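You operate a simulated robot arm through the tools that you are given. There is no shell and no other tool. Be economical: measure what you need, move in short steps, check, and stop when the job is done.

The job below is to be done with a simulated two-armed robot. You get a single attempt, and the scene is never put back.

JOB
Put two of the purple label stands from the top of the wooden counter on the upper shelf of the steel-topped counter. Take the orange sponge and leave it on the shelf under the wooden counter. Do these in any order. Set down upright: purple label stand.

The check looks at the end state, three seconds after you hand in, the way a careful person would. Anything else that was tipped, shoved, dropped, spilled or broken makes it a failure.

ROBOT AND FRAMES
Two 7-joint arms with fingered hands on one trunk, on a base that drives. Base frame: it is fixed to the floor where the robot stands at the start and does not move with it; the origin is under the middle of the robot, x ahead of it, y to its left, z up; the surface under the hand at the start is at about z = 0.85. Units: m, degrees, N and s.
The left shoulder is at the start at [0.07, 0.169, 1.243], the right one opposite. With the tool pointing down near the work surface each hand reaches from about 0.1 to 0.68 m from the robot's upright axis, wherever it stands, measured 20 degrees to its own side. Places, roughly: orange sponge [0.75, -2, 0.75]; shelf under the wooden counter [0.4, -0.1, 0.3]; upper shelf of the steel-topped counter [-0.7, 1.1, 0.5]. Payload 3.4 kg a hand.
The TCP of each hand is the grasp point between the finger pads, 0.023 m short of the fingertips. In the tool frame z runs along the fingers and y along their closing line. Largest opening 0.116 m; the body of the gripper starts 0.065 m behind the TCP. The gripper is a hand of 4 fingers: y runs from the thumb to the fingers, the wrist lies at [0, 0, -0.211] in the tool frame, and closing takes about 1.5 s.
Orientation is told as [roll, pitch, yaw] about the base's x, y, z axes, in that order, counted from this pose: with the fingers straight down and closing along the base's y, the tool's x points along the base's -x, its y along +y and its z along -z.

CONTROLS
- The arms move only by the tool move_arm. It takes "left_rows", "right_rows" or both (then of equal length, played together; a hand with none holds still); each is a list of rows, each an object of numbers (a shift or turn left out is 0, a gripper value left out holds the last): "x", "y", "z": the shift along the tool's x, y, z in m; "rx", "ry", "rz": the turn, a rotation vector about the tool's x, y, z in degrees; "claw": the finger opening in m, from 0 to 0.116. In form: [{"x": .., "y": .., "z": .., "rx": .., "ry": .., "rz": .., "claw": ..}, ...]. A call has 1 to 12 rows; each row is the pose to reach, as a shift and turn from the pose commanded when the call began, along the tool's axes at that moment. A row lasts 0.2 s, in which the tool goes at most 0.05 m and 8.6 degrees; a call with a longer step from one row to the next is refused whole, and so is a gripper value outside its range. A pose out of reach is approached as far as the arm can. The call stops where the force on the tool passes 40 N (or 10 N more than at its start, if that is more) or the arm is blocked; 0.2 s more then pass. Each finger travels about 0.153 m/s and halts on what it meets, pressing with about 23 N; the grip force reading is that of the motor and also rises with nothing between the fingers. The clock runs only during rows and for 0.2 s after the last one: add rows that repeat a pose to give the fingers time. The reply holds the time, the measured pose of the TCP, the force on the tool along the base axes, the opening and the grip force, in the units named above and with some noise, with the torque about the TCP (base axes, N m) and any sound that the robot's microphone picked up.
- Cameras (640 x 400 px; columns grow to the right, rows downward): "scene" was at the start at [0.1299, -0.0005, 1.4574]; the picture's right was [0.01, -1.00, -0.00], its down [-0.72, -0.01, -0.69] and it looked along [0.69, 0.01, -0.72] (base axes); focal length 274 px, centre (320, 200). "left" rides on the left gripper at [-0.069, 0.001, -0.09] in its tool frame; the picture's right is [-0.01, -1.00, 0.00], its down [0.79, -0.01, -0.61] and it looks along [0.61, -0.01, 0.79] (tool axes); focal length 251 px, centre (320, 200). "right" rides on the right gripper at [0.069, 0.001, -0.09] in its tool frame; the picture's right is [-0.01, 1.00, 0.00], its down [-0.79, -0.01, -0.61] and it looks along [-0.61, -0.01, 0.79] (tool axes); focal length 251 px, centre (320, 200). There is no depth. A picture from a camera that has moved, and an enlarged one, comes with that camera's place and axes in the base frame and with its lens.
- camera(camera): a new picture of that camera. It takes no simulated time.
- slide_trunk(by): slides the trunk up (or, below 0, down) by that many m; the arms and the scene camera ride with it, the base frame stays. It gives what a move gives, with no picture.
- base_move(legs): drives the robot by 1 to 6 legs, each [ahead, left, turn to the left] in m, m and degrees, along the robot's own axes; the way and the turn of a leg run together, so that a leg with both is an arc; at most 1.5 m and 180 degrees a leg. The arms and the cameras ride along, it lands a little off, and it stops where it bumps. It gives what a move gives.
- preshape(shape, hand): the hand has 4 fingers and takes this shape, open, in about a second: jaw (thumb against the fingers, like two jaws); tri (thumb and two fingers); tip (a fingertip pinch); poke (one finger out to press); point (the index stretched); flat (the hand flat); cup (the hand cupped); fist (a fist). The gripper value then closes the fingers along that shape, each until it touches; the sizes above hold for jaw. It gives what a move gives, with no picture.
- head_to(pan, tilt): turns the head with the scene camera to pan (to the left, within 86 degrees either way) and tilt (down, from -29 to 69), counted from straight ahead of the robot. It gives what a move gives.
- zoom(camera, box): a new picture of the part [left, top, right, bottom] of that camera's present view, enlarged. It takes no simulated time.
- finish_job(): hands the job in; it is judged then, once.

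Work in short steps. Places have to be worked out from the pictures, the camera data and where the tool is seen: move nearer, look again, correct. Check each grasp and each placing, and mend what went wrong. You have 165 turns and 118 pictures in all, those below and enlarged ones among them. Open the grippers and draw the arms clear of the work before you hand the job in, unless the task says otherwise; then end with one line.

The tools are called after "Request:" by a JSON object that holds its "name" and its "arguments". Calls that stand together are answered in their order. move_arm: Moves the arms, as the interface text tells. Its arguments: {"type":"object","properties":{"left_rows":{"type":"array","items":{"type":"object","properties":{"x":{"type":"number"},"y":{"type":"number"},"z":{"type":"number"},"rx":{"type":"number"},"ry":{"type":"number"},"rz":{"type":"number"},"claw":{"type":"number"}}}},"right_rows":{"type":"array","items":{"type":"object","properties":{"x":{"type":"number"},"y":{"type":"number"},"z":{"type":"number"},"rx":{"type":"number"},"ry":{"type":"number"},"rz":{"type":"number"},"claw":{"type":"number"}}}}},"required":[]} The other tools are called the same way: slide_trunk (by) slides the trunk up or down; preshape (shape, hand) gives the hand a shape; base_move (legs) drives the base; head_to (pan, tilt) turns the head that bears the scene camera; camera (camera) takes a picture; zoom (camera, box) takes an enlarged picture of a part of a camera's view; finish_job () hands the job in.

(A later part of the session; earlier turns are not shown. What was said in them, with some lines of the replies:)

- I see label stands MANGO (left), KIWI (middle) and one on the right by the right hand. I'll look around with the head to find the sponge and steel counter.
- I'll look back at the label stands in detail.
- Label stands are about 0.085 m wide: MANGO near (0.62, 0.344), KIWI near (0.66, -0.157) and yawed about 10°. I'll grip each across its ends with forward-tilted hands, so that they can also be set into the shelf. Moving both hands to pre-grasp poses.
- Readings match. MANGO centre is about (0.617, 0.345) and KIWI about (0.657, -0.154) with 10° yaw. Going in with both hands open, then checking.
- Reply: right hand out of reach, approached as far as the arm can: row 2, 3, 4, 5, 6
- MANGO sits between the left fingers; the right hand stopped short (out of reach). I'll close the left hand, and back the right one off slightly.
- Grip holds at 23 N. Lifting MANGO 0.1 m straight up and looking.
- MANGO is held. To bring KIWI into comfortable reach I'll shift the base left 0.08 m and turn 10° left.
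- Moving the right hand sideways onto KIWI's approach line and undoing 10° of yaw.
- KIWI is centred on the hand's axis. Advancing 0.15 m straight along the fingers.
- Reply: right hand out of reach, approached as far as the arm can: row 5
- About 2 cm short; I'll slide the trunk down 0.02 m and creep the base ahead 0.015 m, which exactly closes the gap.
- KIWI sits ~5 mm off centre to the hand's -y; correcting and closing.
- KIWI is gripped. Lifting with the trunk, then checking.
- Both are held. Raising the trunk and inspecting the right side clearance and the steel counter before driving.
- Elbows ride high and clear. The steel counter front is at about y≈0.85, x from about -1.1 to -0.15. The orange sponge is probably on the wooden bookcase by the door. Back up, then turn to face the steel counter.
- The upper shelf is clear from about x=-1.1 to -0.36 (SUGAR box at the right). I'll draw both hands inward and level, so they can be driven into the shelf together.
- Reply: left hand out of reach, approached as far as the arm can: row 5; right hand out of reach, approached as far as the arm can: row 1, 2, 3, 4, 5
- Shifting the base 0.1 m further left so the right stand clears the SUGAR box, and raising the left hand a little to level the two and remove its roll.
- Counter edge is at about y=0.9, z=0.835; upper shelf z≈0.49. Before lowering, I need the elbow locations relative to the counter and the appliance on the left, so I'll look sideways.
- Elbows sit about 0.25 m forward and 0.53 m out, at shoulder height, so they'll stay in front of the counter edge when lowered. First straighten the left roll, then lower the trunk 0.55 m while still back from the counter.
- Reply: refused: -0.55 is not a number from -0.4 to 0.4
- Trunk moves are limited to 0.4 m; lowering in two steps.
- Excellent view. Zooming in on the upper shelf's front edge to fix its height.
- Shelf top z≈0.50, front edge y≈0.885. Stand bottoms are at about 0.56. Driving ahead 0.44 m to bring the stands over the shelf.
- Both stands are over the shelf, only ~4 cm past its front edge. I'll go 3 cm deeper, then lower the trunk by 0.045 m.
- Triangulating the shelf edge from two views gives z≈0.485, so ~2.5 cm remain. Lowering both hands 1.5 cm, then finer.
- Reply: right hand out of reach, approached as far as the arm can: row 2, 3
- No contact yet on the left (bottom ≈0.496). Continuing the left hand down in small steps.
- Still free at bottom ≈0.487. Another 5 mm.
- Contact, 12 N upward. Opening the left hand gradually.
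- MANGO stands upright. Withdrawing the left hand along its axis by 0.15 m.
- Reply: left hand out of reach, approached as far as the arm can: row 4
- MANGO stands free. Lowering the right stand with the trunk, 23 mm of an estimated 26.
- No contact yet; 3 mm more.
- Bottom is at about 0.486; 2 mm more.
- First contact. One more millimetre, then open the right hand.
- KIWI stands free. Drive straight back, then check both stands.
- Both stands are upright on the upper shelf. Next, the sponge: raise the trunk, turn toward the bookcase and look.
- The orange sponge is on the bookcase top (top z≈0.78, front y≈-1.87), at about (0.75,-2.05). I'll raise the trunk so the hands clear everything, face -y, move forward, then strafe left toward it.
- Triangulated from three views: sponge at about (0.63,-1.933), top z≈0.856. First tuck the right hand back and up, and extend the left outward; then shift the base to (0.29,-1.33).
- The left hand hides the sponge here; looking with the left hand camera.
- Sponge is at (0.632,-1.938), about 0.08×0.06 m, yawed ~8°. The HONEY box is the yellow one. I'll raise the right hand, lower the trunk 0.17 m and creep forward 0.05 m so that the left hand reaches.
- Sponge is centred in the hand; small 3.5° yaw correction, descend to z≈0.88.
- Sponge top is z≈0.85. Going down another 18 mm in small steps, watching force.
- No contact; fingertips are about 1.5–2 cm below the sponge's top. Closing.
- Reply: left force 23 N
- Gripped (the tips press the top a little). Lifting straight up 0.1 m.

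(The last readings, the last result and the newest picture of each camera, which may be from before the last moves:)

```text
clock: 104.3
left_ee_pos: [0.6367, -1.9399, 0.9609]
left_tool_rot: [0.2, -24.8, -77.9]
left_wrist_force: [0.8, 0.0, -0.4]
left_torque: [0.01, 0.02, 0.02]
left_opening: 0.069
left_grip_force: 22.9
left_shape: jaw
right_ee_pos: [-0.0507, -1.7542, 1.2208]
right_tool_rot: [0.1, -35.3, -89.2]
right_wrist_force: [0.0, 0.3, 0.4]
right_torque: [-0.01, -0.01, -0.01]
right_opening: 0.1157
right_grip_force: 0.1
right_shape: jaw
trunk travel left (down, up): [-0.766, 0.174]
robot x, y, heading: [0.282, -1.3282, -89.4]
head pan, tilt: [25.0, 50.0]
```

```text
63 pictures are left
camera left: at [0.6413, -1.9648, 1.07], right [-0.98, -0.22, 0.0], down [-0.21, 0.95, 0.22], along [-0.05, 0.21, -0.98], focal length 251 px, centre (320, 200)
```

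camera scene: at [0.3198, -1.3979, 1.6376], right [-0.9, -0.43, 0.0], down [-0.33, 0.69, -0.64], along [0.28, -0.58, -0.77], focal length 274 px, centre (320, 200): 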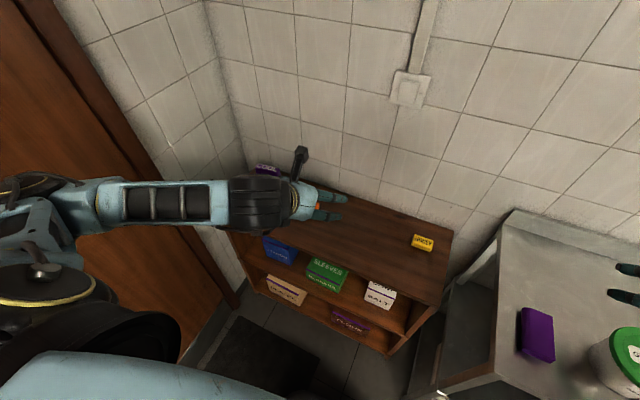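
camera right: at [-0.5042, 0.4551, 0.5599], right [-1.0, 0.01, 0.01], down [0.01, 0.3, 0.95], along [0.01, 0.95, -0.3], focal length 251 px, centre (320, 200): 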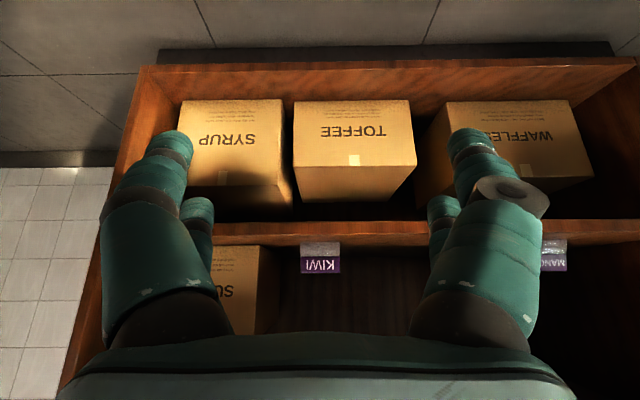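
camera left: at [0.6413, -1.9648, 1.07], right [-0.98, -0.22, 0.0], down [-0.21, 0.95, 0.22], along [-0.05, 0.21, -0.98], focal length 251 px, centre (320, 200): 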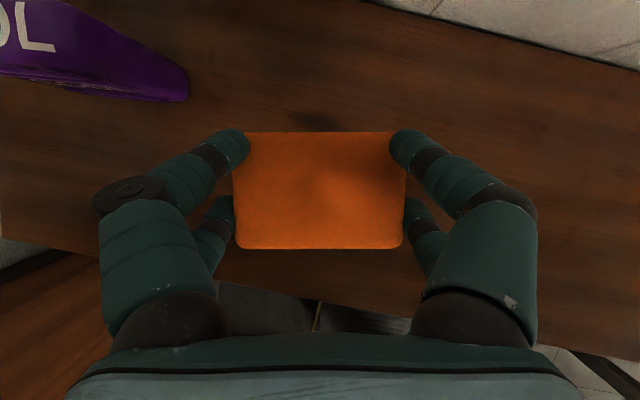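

Sponge is held firmly by all fingers. Raise the trunk, back away, then tuck the left arm.

Request:
{"name": "slide_trunk", "arguments": {"by": 0.16}}

Request:
{"name": "base_move", "arguments": {"legs": [[-0.22, 0, 0]]}}

Request:
{"name": "move_arm", "arguments": {"left_rows": [{"x": 0.033, "y": -0.019, "z": -0.0154, "rx": 1.2, "ry": -3, "rz": 2}, {"x": 0.066, "y": -0.038, "z": -0.031, "rx": 2.5, "ry": -6, "rz": 4}, {"x": 0.1, "y": -0.057, "z": -0.046, "rx": 3.7, "ry": -9, "rz": 6}, {"x": 0.133, "y": -0.076, "z": -0.062, "rx": 5, "ry": -12, "rz": 8}, {"x": 0.166, "y": -0.0955, "z": -0.077, "rx": 6.2, "ry": -15, "rz": 9.8}]}}

Request:
{"name": "base_move", "arguments": {"legs": [[0, -0.75, 0], [-0.75, 0, 0], [0, 0, 89.4]]}}

Request:
{"name": "head_to", "arguments": {"pan": 0, "tilt": 40}}

Request:
{"name": "camera", "arguments": {"camera": "scene"}}

```text
clock: 106.1
left_ee_pos: [0.637, -1.9408, 1.121]
left_tool_rot: [0.3, -24.9, -77.9]
left_wrist_force: [-0.3, 0.8, -1.2]
left_torque: [-0.01, -0.03, -0.05]
left_opening: 0.069
left_grip_force: 23.1
left_shape: jaw
right_ee_pos: [-0.0506, -1.7541, 1.3799]
right_tool_rot: [0.1, -35.3, -89.3]
right_wrist_force: [0.3, 0.0, 0.1]
right_torque: [0.02, -0.01, 0.02]
right_opening: 0.116
right_grip_force: 0.1
right_shape: jaw
trunk travel left (down, up): [-0.926, 0.014]
robot x, y, heading: [0.2888, -1.3264, -90.1]
head pan, tilt: [25.0, 50.0]
```

```text
clock: 107.8
left_ee_pos: [0.6346, -1.7271, 1.1181]
left_tool_rot: [0.2, -24.7, -78.1]
left_wrist_force: [-0.2, 0.1, -0.2]
left_torque: [0.02, -0.01, -0.01]
left_opening: 0.0687
left_grip_force: 23.2
left_shape: jaw
right_ee_pos: [-0.0521, -1.5381, 1.3795]
right_tool_rot: [0.1, -35.1, -89.4]
right_wrist_force: [0.4, -0.3, 0.6]
right_torque: [-0.02, 0.0, 0.01]
right_opening: 0.1159
right_grip_force: 0.0
right_shape: jaw
trunk travel left (down, up): [-0.926, 0.014]
robot x, y, heading: [0.2887, -1.1097, -89.8]
head pan, tilt: [25.0, 50.0]
```

```text
clock: 109.0
left_ee_pos: [0.5003, -1.5611, 1.1217]
left_tool_rot: [0.2, -39.9, -89.7]
left_wrist_force: [0.0, -0.8, 0.7]
left_torque: [0.02, -0.01, -0.01]
left_opening: 0.0684
left_grip_force: 23.2
left_shape: jaw
right_ee_pos: [-0.0528, -1.5332, 1.3794]
right_tool_rot: [0.2, -35.3, -89.5]
right_wrist_force: [0.4, -0.4, 0.4]
right_torque: [-0.01, -0.01, 0.01]
right_opening: 0.1158
right_grip_force: 0.1
right_shape: jaw
trunk travel left (down, up): [-0.926, 0.014]
robot x, y, heading: [0.2882, -1.1107, -89.7]
head pan, tilt: [25.0, 50.0]
```

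```text
clock: 120.6
left_ee_pos: [-0.0162, -0.1348, 1.1216]
left_tool_rot: [0.2, -39.9, 0.4]
left_wrist_force: [-0.5, -0.4, -0.7]
left_torque: [-0.02, 0.01, -0.01]
left_opening: 0.068
left_grip_force: 22.9
left_shape: jaw
right_ee_pos: [-0.0447, -0.688, 1.3815]
right_tool_rot: [0.1, -35.3, 0.8]
right_wrist_force: [0.2, 0.4, -0.7]
right_torque: [0.03, -0.01, 0.0]
right_opening: 0.1157
right_grip_force: 0.0
right_shape: jaw
trunk travel left (down, up): [-0.926, 0.014]
robot x, y, heading: [-0.4714, -0.3514, 0.3]
head pan, tilt: [25.0, 50.0]
```

```text
clock: 121.5
left_ee_pos: [-0.0176, -0.1334, 1.12]
left_tool_rot: [0.2, -39.9, 0.4]
left_wrist_force: [0.3, 0.2, -0.1]
left_torque: [-0.01, 0.01, -0.01]
left_opening: 0.0682
left_grip_force: 23.2
left_shape: jaw
right_ee_pos: [-0.0439, -0.6889, 1.3806]
right_tool_rot: [0.0, -35.4, 0.7]
right_wrist_force: [-0.4, 1.3, 0.4]
right_torque: [0.01, 0.04, -0.01]
right_opening: 0.1159
right_grip_force: 0.1
right_shape: jaw
trunk travel left (down, up): [-0.926, 0.014]
robot x, y, heading: [-0.4716, -0.3511, 0.5]
head pan, tilt: [0.0, 40.0]
```

```text
62 pictures are left
camera scene: at [-0.3363, -0.3505, 1.6417], right [0.01, -1.0, 0.0], down [-0.64, 0.0, -0.77], along [0.77, 0.01, -0.64], focal length 274 px, centre (320, 200)
```

scene: 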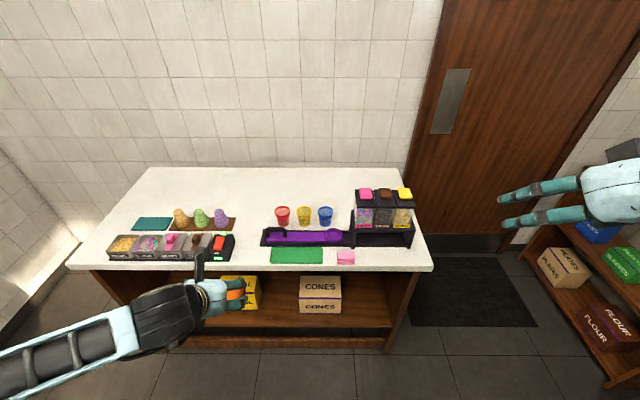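

The shelf holds a yellow box and a CONES box. Lowering the trunk for a proper look under the counter.

Request:
{"name": "slide_trunk", "arguments": {"by": -0.4}}

Request:
{"name": "slide_trunk", "arguments": {"by": -0.2}}

Request:
{"name": "head_to", "arguments": {"pan": 0, "tilt": 30}}

Request:
{"name": "camera", "arguments": {"camera": "scene"}}

```text
clock: 125.3
left_ee_pos: [-0.0176, -0.1342, 0.7206]
left_tool_rot: [0.2, -39.8, 0.5]
left_wrist_force: [0.2, 0.3, -0.4]
left_torque: [0.0, 0.02, 0.0]
left_opening: 0.0683
left_grip_force: 23.1
left_shape: jaw
right_ee_pos: [-0.0439, -0.6891, 0.9813]
right_tool_rot: [0.1, -35.3, 0.8]
right_wrist_force: [-0.1, 0.2, -0.3]
right_torque: [-0.01, 0.01, -0.01]
right_opening: 0.1159
right_grip_force: 0.0
right_shape: jaw
trunk travel left (down, up): [-0.526, 0.414]
robot x, y, heading: [-0.47, -0.3496, 0.2]
head pan, tilt: [0.0, 40.0]
```

```text
clock: 127.5
left_ee_pos: [-0.0181, -0.1341, 0.5219]
left_tool_rot: [0.2, -39.9, 0.4]
left_wrist_force: [-0.4, 0.7, -0.2]
left_torque: [0.01, -0.02, -0.02]
left_opening: 0.0682
left_grip_force: 23.6
left_shape: jaw
right_ee_pos: [-0.0452, -0.688, 0.7808]
right_tool_rot: [0.1, -35.4, 0.7]
right_wrist_force: [0.7, -0.4, 0.2]
right_torque: [0.0, 0.01, 0.02]
right_opening: 0.1161
right_grip_force: 0.1
right_shape: jaw
trunk travel left (down, up): [-0.325, 0.614]
robot x, y, heading: [-0.4706, -0.3561, 0.1]
head pan, tilt: [0.0, 40.0]
```

```text
clock: 128.2
left_ee_pos: [-0.0175, -0.1343, 0.52]
left_tool_rot: [0.3, -39.9, 0.5]
left_wrist_force: [0.0, 0.0, -0.9]
left_torque: [0.01, 0.02, 0.0]
left_opening: 0.0684
left_grip_force: 22.9
left_shape: jaw
right_ee_pos: [-0.0455, -0.6878, 0.7806]
right_tool_rot: [0.1, -35.3, 0.6]
right_wrist_force: [0.4, -0.5, 0.9]
right_torque: [0.0, 0.04, 0.02]
right_opening: 0.1158
right_grip_force: 0.1
right_shape: jaw
trunk travel left (down, up): [-0.325, 0.614]
robot x, y, heading: [-0.4684, -0.3491, 0.3]
head pan, tilt: [0.0, 30.0]
```

```text
61 pictures are left
camera scene: at [-0.3309, -0.3507, 1.0571], right [0.01, -1.0, 0.0], down [-0.5, 0.0, -0.87], along [0.87, 0.01, -0.5], focal length 274 px, centre (320, 200)
```

scene: 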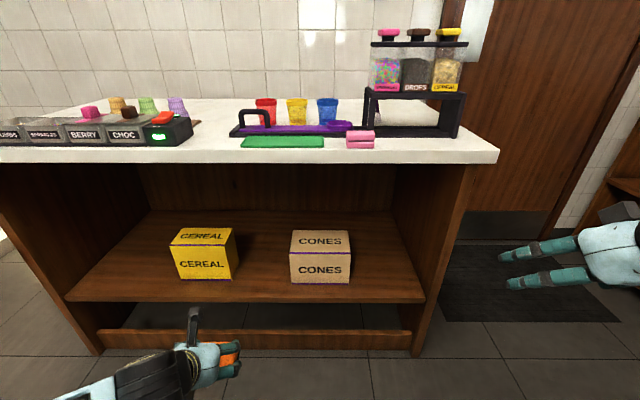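

Shelf front x≈0.31, z≈0.30; left part (y 0.2–0.5) is empty. Plan: place at about (0.42, 0.34) with the robot turned 20° right so the right arm stays clear. Extend the left arm and move the base sideways.

Request:
{"name": "move_arm", "arguments": {"left_rows": [{"x": -0.0285, "y": 0.021, "z": 0.024, "ry": 3}, {"x": -0.057, "y": 0.0425, "z": 0.048, "ry": 6}, {"x": -0.0855, "y": 0.064, "z": 0.072, "ry": 9}, {"x": -0.114, "y": 0.085, "z": 0.096, "ry": 12}]}}

Request:
{"name": "base_move", "arguments": {"legs": [[-0.1, 0, 0], [0, 0.61, 0], [0, 0, -20]]}}

Request:
{"name": "slide_trunk", "arguments": {"by": -0.1}}

Request:
{"name": "camera", "arguments": {"camera": "scene"}}

```text
clock: 129.2
left_ee_pos: [0.132, -0.0507, 0.5227]
left_tool_rot: [0.1, -27.7, 0.5]
left_wrist_force: [-0.9, -0.8, -0.3]
left_torque: [0.0, 0.0, 0.03]
left_opening: 0.0675
left_grip_force: 23.1
left_shape: jaw
right_ee_pos: [-0.0453, -0.689, 0.7804]
right_tool_rot: [0.1, -35.3, 0.7]
right_wrist_force: [0.1, 0.0, -0.2]
right_torque: [-0.03, -0.01, 0.03]
right_opening: 0.1159
right_grip_force: 0.0
right_shape: jaw
trunk travel left (down, up): [-0.325, 0.614]
robot x, y, heading: [-0.4727, -0.35, 0.3]
head pan, tilt: [0.0, 30.0]
```

```text
clock: 134.5
left_ee_pos: [0.0937, 0.3431, 0.522]
left_tool_rot: [0.2, -27.8, -19.7]
left_wrist_force: [-0.4, -0.3, -0.4]
left_torque: [-0.01, -0.02, -0.01]
left_opening: 0.0677
left_grip_force: 22.9
left_shape: jaw
right_ee_pos: [-0.2918, -0.1945, 0.7814]
right_tool_rot: [0.2, -35.3, -19.5]
right_wrist_force: [-0.4, -0.1, -0.4]
right_torque: [0.04, -0.02, 0.01]
right_opening: 0.1159
right_grip_force: 0.0
right_shape: jaw
trunk travel left (down, up): [-0.325, 0.614]
robot x, y, heading: [-0.5725, 0.2672, -19.8]
head pan, tilt: [0.0, 30.0]
```

```text
clock: 135.8
left_ee_pos: [0.0932, 0.3438, 0.4227]
left_tool_rot: [0.2, -27.9, -19.5]
left_wrist_force: [0.1, -0.4, 0.8]
left_torque: [-0.02, 0.0, 0.01]
left_opening: 0.0675
left_grip_force: 22.4
left_shape: jaw
right_ee_pos: [-0.2923, -0.1953, 0.6811]
right_tool_rot: [0.2, -35.3, -19.4]
right_wrist_force: [0.0, 0.6, -0.5]
right_torque: [0.01, 0.01, 0.0]
right_opening: 0.1158
right_grip_force: 0.1
right_shape: jaw
trunk travel left (down, up): [-0.225, 0.714]
robot x, y, heading: [-0.5757, 0.27, -19.8]
head pan, tilt: [0.0, 30.0]
```

```text
60 pictures are left
camera scene: at [-0.444, 0.2205, 0.9571], right [-0.34, -0.94, 0.0], down [-0.47, 0.17, -0.87], along [0.81, -0.29, -0.5], focal length 274 px, centre (320, 200)
```

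scene: 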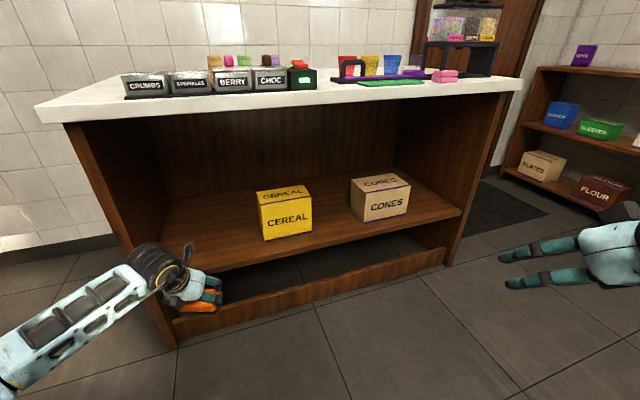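

The left panel edge could crowd the forearm there; the gap between CEREAL (right edge y≈-0.05) and CONES (left edge y≈-0.26), just at their front line, is safer. Moving to x≈0.38, y≈-0.155.

Request:
{"name": "base_move", "arguments": {"legs": [[0.169, -0.469, 0], [0.13, 0.047, 0]]}}

Request:
{"name": "camera", "arguments": {"camera": "left"}}

Request:
{"name": "camera", "arguments": {"camera": "scene"}}

```text
clock: 139.7
left_ee_pos: [0.2254, -0.1579, 0.4213]
left_tool_rot: [0.1, -27.7, -19.5]
left_wrist_force: [0.2, -0.6, 0.1]
left_torque: [0.0, 0.01, 0.01]
left_opening: 0.0679
left_grip_force: 23.0
left_shape: jaw
right_ee_pos: [-0.1579, -0.6954, 0.6816]
right_tool_rot: [0.1, -35.3, -19.4]
right_wrist_force: [0.2, 0.0, 0.4]
right_torque: [0.02, -0.03, -0.02]
right_opening: 0.116
right_grip_force: 0.1
right_shape: jaw
trunk travel left (down, up): [-0.225, 0.714]
robot x, y, heading: [-0.4423, -0.2303, -19.5]
head pan, tilt: [0.0, 30.0]
```

```text
59 pictures are left
camera left: at [0.2432, -0.1636, 0.5327], right [-0.33, -0.95, 0.0], down [-0.93, 0.32, 0.17], along [-0.16, 0.05, -0.99], focal length 251 px, centre (320, 200)
```

left: 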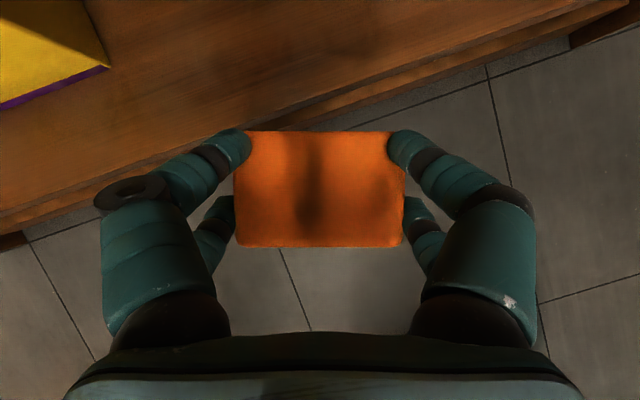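

```text
58 pictures are left
camera scene: at [-0.3106, -0.2809, 0.957], right [-0.34, -0.94, 0.0], down [-0.47, 0.17, -0.87], along [0.81, -0.29, -0.5], focal length 274 px, centre (320, 200)
```

scene: 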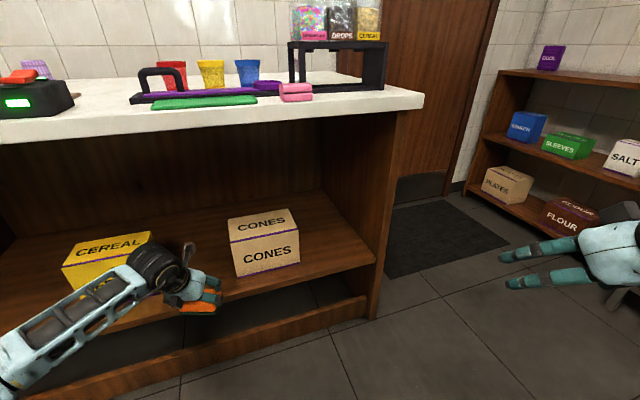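

Clear: CEREAL's corner at (0.375,-0.016). Advancing 0.16 m in +x.

Request:
{"name": "base_move", "arguments": {"legs": [[0.151, 0.053, 0]]}}

Request:
{"name": "camera", "arguments": {"camera": "left"}}

```text
clock: 141.1
left_ee_pos: [0.3893, -0.1562, 0.4222]
left_tool_rot: [0.3, -27.9, -19.3]
left_wrist_force: [-0.7, -0.5, -0.5]
left_torque: [0.01, 0.0, 0.0]
left_opening: 0.0677
left_grip_force: 23.0
left_shape: jaw
right_ee_pos: [0.0061, -0.6958, 0.6811]
right_tool_rot: [0.1, -35.3, -19.1]
right_wrist_force: [-0.5, 0.3, -0.3]
right_torque: [0.02, -0.01, -0.01]
right_opening: 0.1159
right_grip_force: 0.2
right_shape: jaw
trunk travel left (down, up): [-0.225, 0.714]
robot x, y, heading: [-0.2774, -0.234, -19.5]
head pan, tilt: [0.0, 30.0]
```

```text
57 pictures are left
camera left: at [0.4054, -0.1619, 0.5327], right [-0.32, -0.95, 0.0], down [-0.93, 0.32, 0.17], along [-0.16, 0.05, -0.99], focal length 251 px, centre (320, 200)
```

left: 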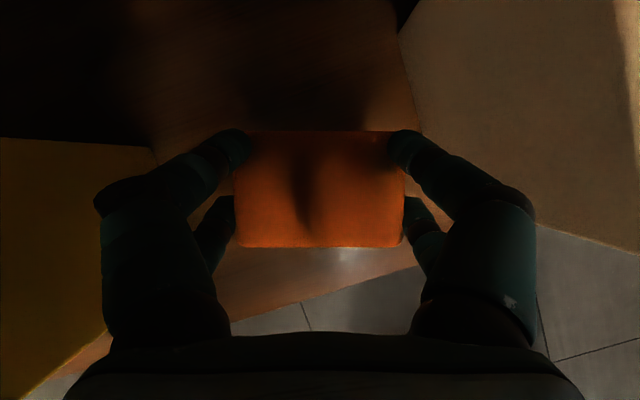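

The boxes are turned and the real gap is only ~0.14 m — too tight. I'll retreat straight back and use the wide empty left part instead, with the robot square to the counter so the forearm stays clear of the side panel.

Request:
{"name": "base_move", "arguments": {"legs": [[-0.16, -0.057, 0], [-0.16, -0.057, 0]]}}

Request:
{"name": "base_move", "arguments": {"legs": [[0, 0, 19.5]]}}

Request:
{"name": "camera", "arguments": {"camera": "scene"}}

```text
clock: 143.7
left_ee_pos: [0.0447, -0.1514, 0.4224]
left_tool_rot: [0.2, -27.9, -19.0]
left_wrist_force: [0.3, 0.4, -0.7]
left_torque: [0.0, 0.03, -0.01]
left_opening: 0.0676
left_grip_force: 22.7
left_shape: jaw
right_ee_pos: [-0.334, -0.6945, 0.681]
right_tool_rot: [0.1, -35.3, -18.8]
right_wrist_force: [0.0, -0.2, -0.3]
right_torque: [0.04, -0.02, -0.01]
right_opening: 0.116
right_grip_force: 0.0
right_shape: jaw
trunk travel left (down, up): [-0.225, 0.714]
robot x, y, heading: [-0.6267, -0.2374, -19.3]
head pan, tilt: [0.0, 30.0]
```

```text
clock: 145.1
left_ee_pos: [-0.0189, 0.0635, 0.423]
left_tool_rot: [0.2, -27.8, 0.2]
left_wrist_force: [-0.4, 0.7, 0.2]
left_torque: [-0.01, -0.02, -0.02]
left_opening: 0.0676
left_grip_force: 22.2
left_shape: jaw
right_ee_pos: [-0.1985, -0.5746, 0.681]
right_tool_rot: [0.0, -35.3, 0.4]
right_wrist_force: [0.1, 0.3, 0.4]
right_torque: [-0.02, 0.03, 0.01]
right_opening: 0.1159
right_grip_force: 0.0
right_shape: jaw
trunk travel left (down, up): [-0.225, 0.714]
robot x, y, heading: [-0.6228, -0.2368, -0.0]
head pan, tilt: [0.0, 30.0]
```

```text
56 pictures are left
camera scene: at [-0.4828, -0.235, 0.9571], right [0.0, -1.0, 0.0], down [-0.5, 0.0, -0.87], along [0.87, 0.0, -0.5], focal length 274 px, centre (320, 200)
```

scene: 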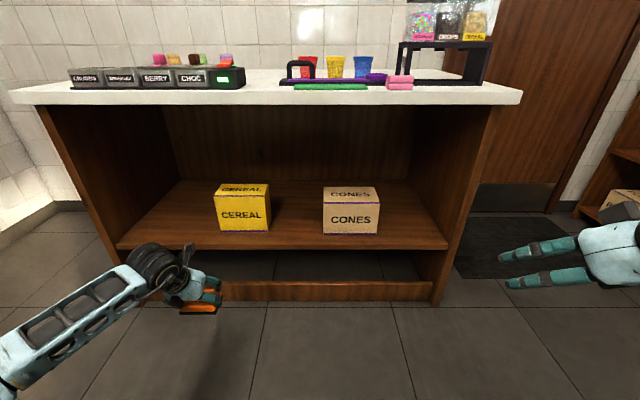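

Boxes undisturbed. Strafing left and moving partway in on the empty left side.

Request:
{"name": "base_move", "arguments": {"legs": [[0, 0.267, 0], [0.25, 0, 0]]}}

Request:
{"name": "camera", "arguments": {"camera": "left"}}

Request:
{"name": "camera", "arguments": {"camera": "scene"}}

```text
clock: 148.5
left_ee_pos: [0.2328, 0.3382, 0.4232]
left_tool_rot: [0.2, -27.8, 0.4]
left_wrist_force: [-0.5, -0.1, -0.9]
left_torque: [0.01, 0.0, -0.02]
left_opening: 0.0675
left_grip_force: 22.9
left_shape: jaw
right_ee_pos: [0.0548, -0.2986, 0.6814]
right_tool_rot: [0.1, -35.4, 0.5]
right_wrist_force: [0.6, -0.4, 0.3]
right_torque: [-0.01, 0.0, -0.01]
right_opening: 0.1161
right_grip_force: 0.1
right_shape: jaw
trunk travel left (down, up): [-0.225, 0.714]
robot x, y, heading: [-0.3734, 0.0387, 0.1]
head pan, tilt: [0.0, 30.0]
```

```text
55 pictures are left
camera left: at [0.2504, 0.3384, 0.5327], right [0.02, -1.0, 0.0], down [-0.99, -0.01, 0.17], along [-0.17, 0.0, -0.99], focal length 251 px, centre (320, 200)
```

left: 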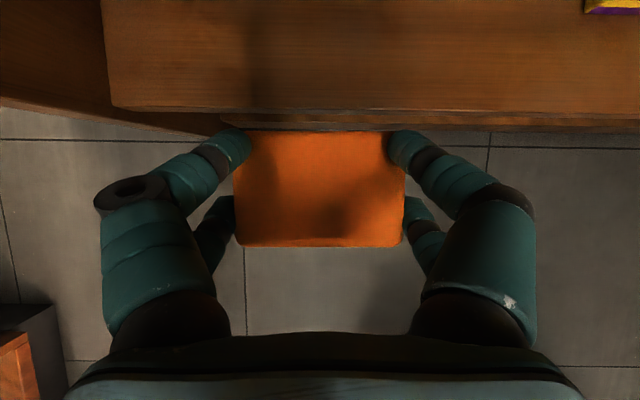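

```text
54 pictures are left
camera scene: at [-0.2307, 0.0394, 0.957], right [0.0, -1.0, 0.0], down [-0.5, 0.0, -0.87], along [0.87, 0.0, -0.5], focal length 274 px, centre (320, 200)
```

scene: 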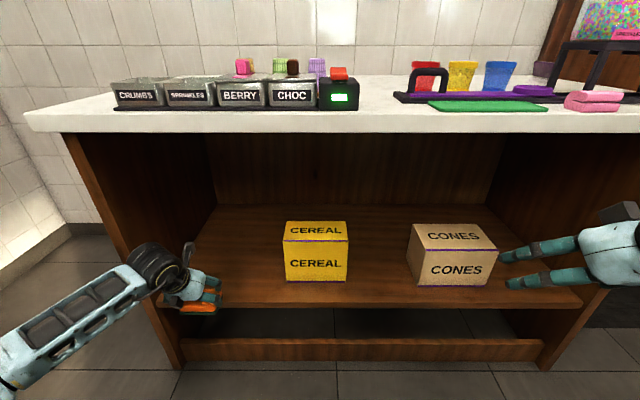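

Shelf front edge at x≈0.29. Going in 0.155 m.

Request:
{"name": "base_move", "arguments": {"legs": [[0.155, -0.01, 0]]}}

Request:
{"name": "camera", "arguments": {"camera": "left"}}

Request:
{"name": "camera", "arguments": {"camera": "scene"}}

```text
clock: 149.9
left_ee_pos: [0.3849, 0.3299, 0.4225]
left_tool_rot: [0.1, -27.9, 0.4]
left_wrist_force: [0.1, -0.9, 0.0]
left_torque: [0.01, -0.03, 0.01]
left_opening: 0.0676
left_grip_force: 23.6
left_shape: jaw
right_ee_pos: [0.2084, -0.3079, 0.6818]
right_tool_rot: [0.2, -35.3, 0.6]
right_wrist_force: [0.1, -0.7, 0.6]
right_torque: [-0.04, 0.01, 0.04]
right_opening: 0.116
right_grip_force: 0.1
right_shape: jaw
trunk travel left (down, up): [-0.225, 0.714]
robot x, y, heading: [-0.2178, 0.0261, 0.2]
head pan, tilt: [0.0, 30.0]
```

```text
53 pictures are left
camera left: at [0.4033, 0.33, 0.5326], right [0.02, -1.0, 0.0], down [-0.99, -0.02, 0.17], along [-0.17, 0.0, -0.99], focal length 251 px, centre (320, 200)
```

left: 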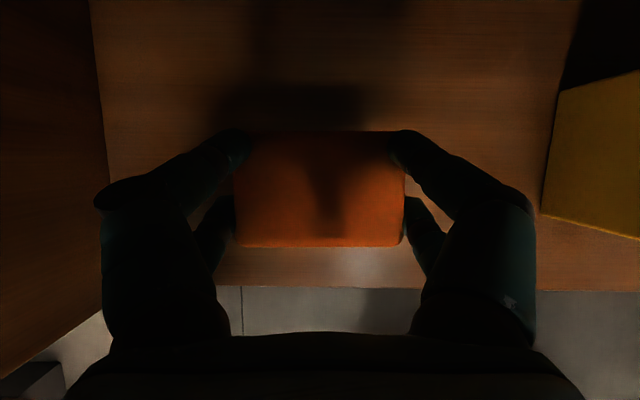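

```text
52 pictures are left
camera scene: at [-0.0773, 0.0301, 0.957], right [0.01, -1.0, 0.0], down [-0.5, 0.0, -0.87], along [0.87, 0.0, -0.5], focal length 274 px, centre (320, 200)
```

scene: 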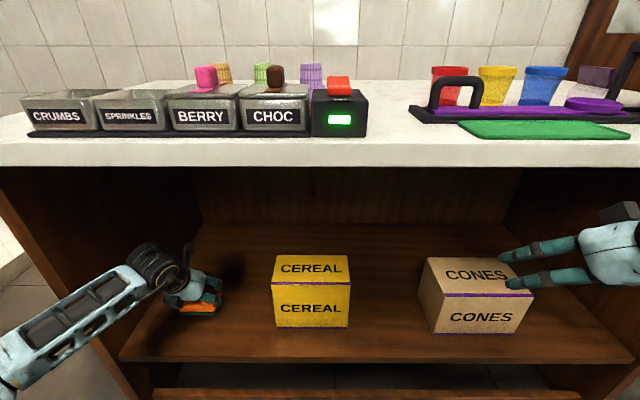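

Sponge is over the shelf with clear margins. Lowering the trunk 0.07 m.

Request:
{"name": "slide_trunk", "arguments": {"by": -0.07}}

Request:
{"name": "slide_trunk", "arguments": {"by": -0.008}}

```text
clock: 150.8
left_ee_pos: [0.388, 0.3298, 0.3674]
left_tool_rot: [0.0, -29.1, 0.5]
left_wrist_force: [-1.4, -1.3, 22.7]
left_torque: [0.12, -0.54, -0.07]
left_opening: 0.0673
left_grip_force: 22.8
left_shape: jaw
right_ee_pos: [0.2067, -0.3076, 0.6155]
right_tool_rot: [0.3, -35.5, 0.6]
right_wrist_force: [-0.2, 0.1, 0.2]
right_torque: [0.02, 0.03, 0.02]
right_opening: 0.1159
right_grip_force: 0.0
right_shape: jaw
trunk travel left (down, up): [-0.159, 0.781]
robot x, y, heading: [-0.2176, 0.0291, 0.5]
head pan, tilt: [0.0, 30.0]
stopped: the force on the tool passed its limit at 46 N (the readings are from after the stop); the commanded pose is now the measured one
```

```text
clock: 151.2
left_ee_pos: [0.39, 0.3285, 0.3655]
left_tool_rot: [-0.1, -29.7, 0.5]
left_wrist_force: [-0.7, -0.6, 20.4]
left_torque: [0.26, -0.34, -0.03]
left_opening: 0.0672
left_grip_force: 22.9
left_shape: jaw
right_ee_pos: [0.2057, -0.3078, 0.6112]
right_tool_rot: [0.2, -35.5, 0.6]
right_wrist_force: [0.0, 0.3, -0.5]
right_torque: [0.01, -0.03, -0.01]
right_opening: 0.1162
right_grip_force: 0.0
right_shape: jaw
trunk travel left (down, up): [-0.155, 0.785]
robot x, y, heading: [-0.2156, 0.032, 0.4]
head pan, tilt: [0.0, 30.0]
stopped: the force on the tool passed its limit at 44 N (the readings are from after the stop); the commanded pose is now the measured one
```

Contact reached (shelf a little higher than I judged). Relieve by 5 mm and open the fingers.

Request:
{"name": "slide_trunk", "arguments": {"by": 0.005}}

Request:
{"name": "move_arm", "arguments": {"left_rows": [{"claw": 0.075}, {"claw": 0.085}, {"claw": 0.1}, {"claw": 0.112}, {"claw": 0.112}]}}

Request:
{"name": "camera", "arguments": {"camera": "left"}}

```text
clock: 151.8
left_ee_pos: [0.3894, 0.3293, 0.3667]
left_tool_rot: [-0.2, -29.0, 0.6]
left_wrist_force: [4.1, 0.3, 8.7]
left_torque: [0.08, -0.42, -0.08]
left_opening: 0.0673
left_grip_force: 23.2
left_shape: jaw
right_ee_pos: [0.2086, -0.3084, 0.6149]
right_tool_rot: [0.2, -35.4, 0.7]
right_wrist_force: [-0.4, 0.0, 0.2]
right_torque: [-0.03, 0.0, 0.02]
right_opening: 0.1157
right_grip_force: 0.1
right_shape: jaw
trunk travel left (down, up): [-0.16, 0.78]
robot x, y, heading: [-0.2174, 0.0319, 0.3]
head pan, tilt: [0.0, 30.0]
```

```text
clock: 153.0
left_ee_pos: [0.3894, 0.3291, 0.3652]
left_tool_rot: [-0.1, -29.1, 0.7]
left_wrist_force: [0.5, 0.3, 0.6]
left_torque: [0.0, -0.03, 0.04]
left_opening: 0.1119
left_grip_force: 0.0
left_shape: jaw
right_ee_pos: [0.2087, -0.3069, 0.6162]
right_tool_rot: [0.0, -35.4, 0.5]
right_wrist_force: [0.0, 0.2, -0.2]
right_torque: [0.01, 0.02, -0.04]
right_opening: 0.1158
right_grip_force: 0.0
right_shape: jaw
trunk travel left (down, up): [-0.16, 0.78]
robot x, y, heading: [-0.2196, 0.0304, 0.1]
head pan, tilt: [0.0, 30.0]
```

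```text
51 pictures are left
camera left: at [0.4049, 0.331, 0.477], right [0.02, -1.0, 0.01], down [-0.99, -0.02, 0.14], along [-0.14, -0.01, -0.99], focal length 251 px, centre (320, 200)
```

left: 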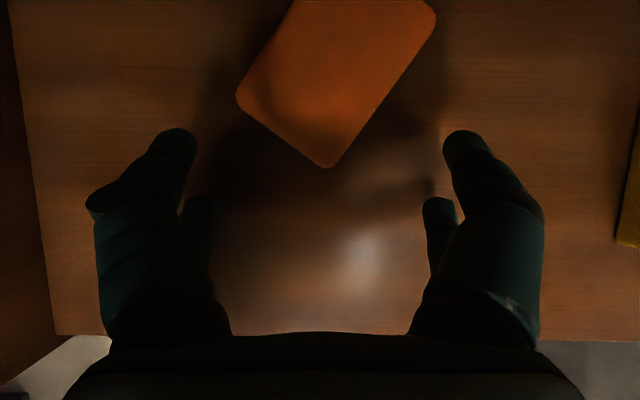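

The sponge sprang slightly forward but lies on the shelf. Raise a little and back straight out, then verify.

Request:
{"name": "slide_trunk", "arguments": {"by": 0.06}}

Request:
{"name": "base_move", "arguments": {"legs": [[-0.4, 0, 0]]}}

Request:
{"name": "camera", "arguments": {"camera": "scene"}}

Request:
{"name": "zoom", "arguments": {"camera": "scene", "box": [140, 150, 300, 250]}}

```text
clock: 154.0
left_ee_pos: [0.3887, 0.3308, 0.4252]
left_tool_rot: [-0.1, -29.1, 0.6]
left_wrist_force: [1.2, -0.2, 0.5]
left_torque: [0.02, 0.01, 0.05]
left_opening: 0.112
left_grip_force: 0.1
left_shape: jaw
right_ee_pos: [0.2076, -0.3075, 0.6763]
right_tool_rot: [0.1, -35.3, 0.6]
right_wrist_force: [0.4, 0.1, -0.1]
right_torque: [0.01, 0.01, 0.0]
right_opening: 0.1157
right_grip_force: 0.1
right_shape: jaw
trunk travel left (down, up): [-0.22, 0.72]
robot x, y, heading: [-0.2226, 0.0299, 0.3]
head pan, tilt: [0.0, 30.0]
```

```text
clock: 156.5
left_ee_pos: [-0.0205, 0.3274, 0.4264]
left_tool_rot: [-0.1, -29.1, 0.5]
left_wrist_force: [0.4, -0.7, -0.2]
left_torque: [0.03, -0.03, 0.0]
left_opening: 0.1119
left_grip_force: 0.1
left_shape: jaw
right_ee_pos: [-0.2001, -0.3099, 0.6754]
right_tool_rot: [0.1, -35.4, 0.5]
right_wrist_force: [-1.1, -1.3, 0.9]
right_torque: [0.02, -0.02, 0.01]
right_opening: 0.116
right_grip_force: 0.0
right_shape: jaw
trunk travel left (down, up): [-0.22, 0.72]
robot x, y, heading: [-0.6286, 0.0273, 0.4]
head pan, tilt: [0.0, 30.0]
```

```text
50 pictures are left
camera scene: at [-0.4875, 0.0278, 0.9517], right [0.01, -1.0, 0.0], down [-0.5, 0.0, -0.87], along [0.87, 0.01, -0.5], focal length 274 px, centre (320, 200)
```

scene: 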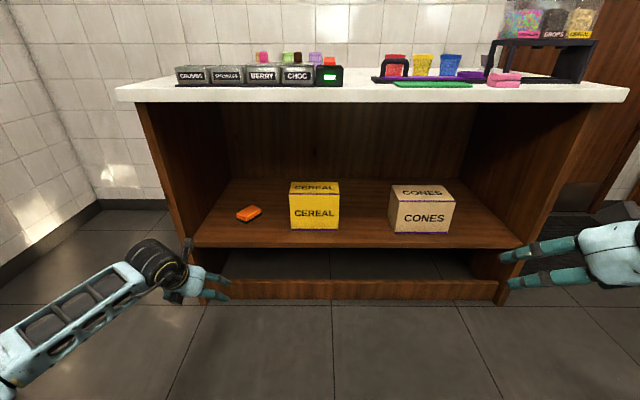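

```text
4.00 times, centred on (220, 200) of scene
camera zoom: at [-0.4875, 0.0278, 0.9517], right [0.01, -1.0, 0.0], down [-0.5, 0.0, -0.87], along [0.87, 0.01, -0.5], focal length 1095 px, centre (720, 200)
```

zoom: 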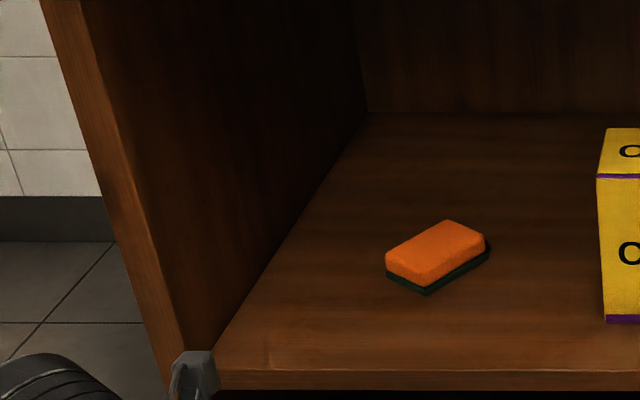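

The sponge lies flat on the shelf under the wooden counter, both stands were last seen upright on the steel counter's upper shelf, and the grippers are open and clear. Handing in.

Request:
{"name": "finish_job", "arguments": {}}

```text
The job is handed in.
```

The job is handed in: the MANGO and KIWI label stands are upright on the upper shelf of the steel-topped counter, and the orange sponge lies flat on the shelf under the wooden counter. It slid forward slightly when released. Nothing else looked tipped or moved in the last pictures.
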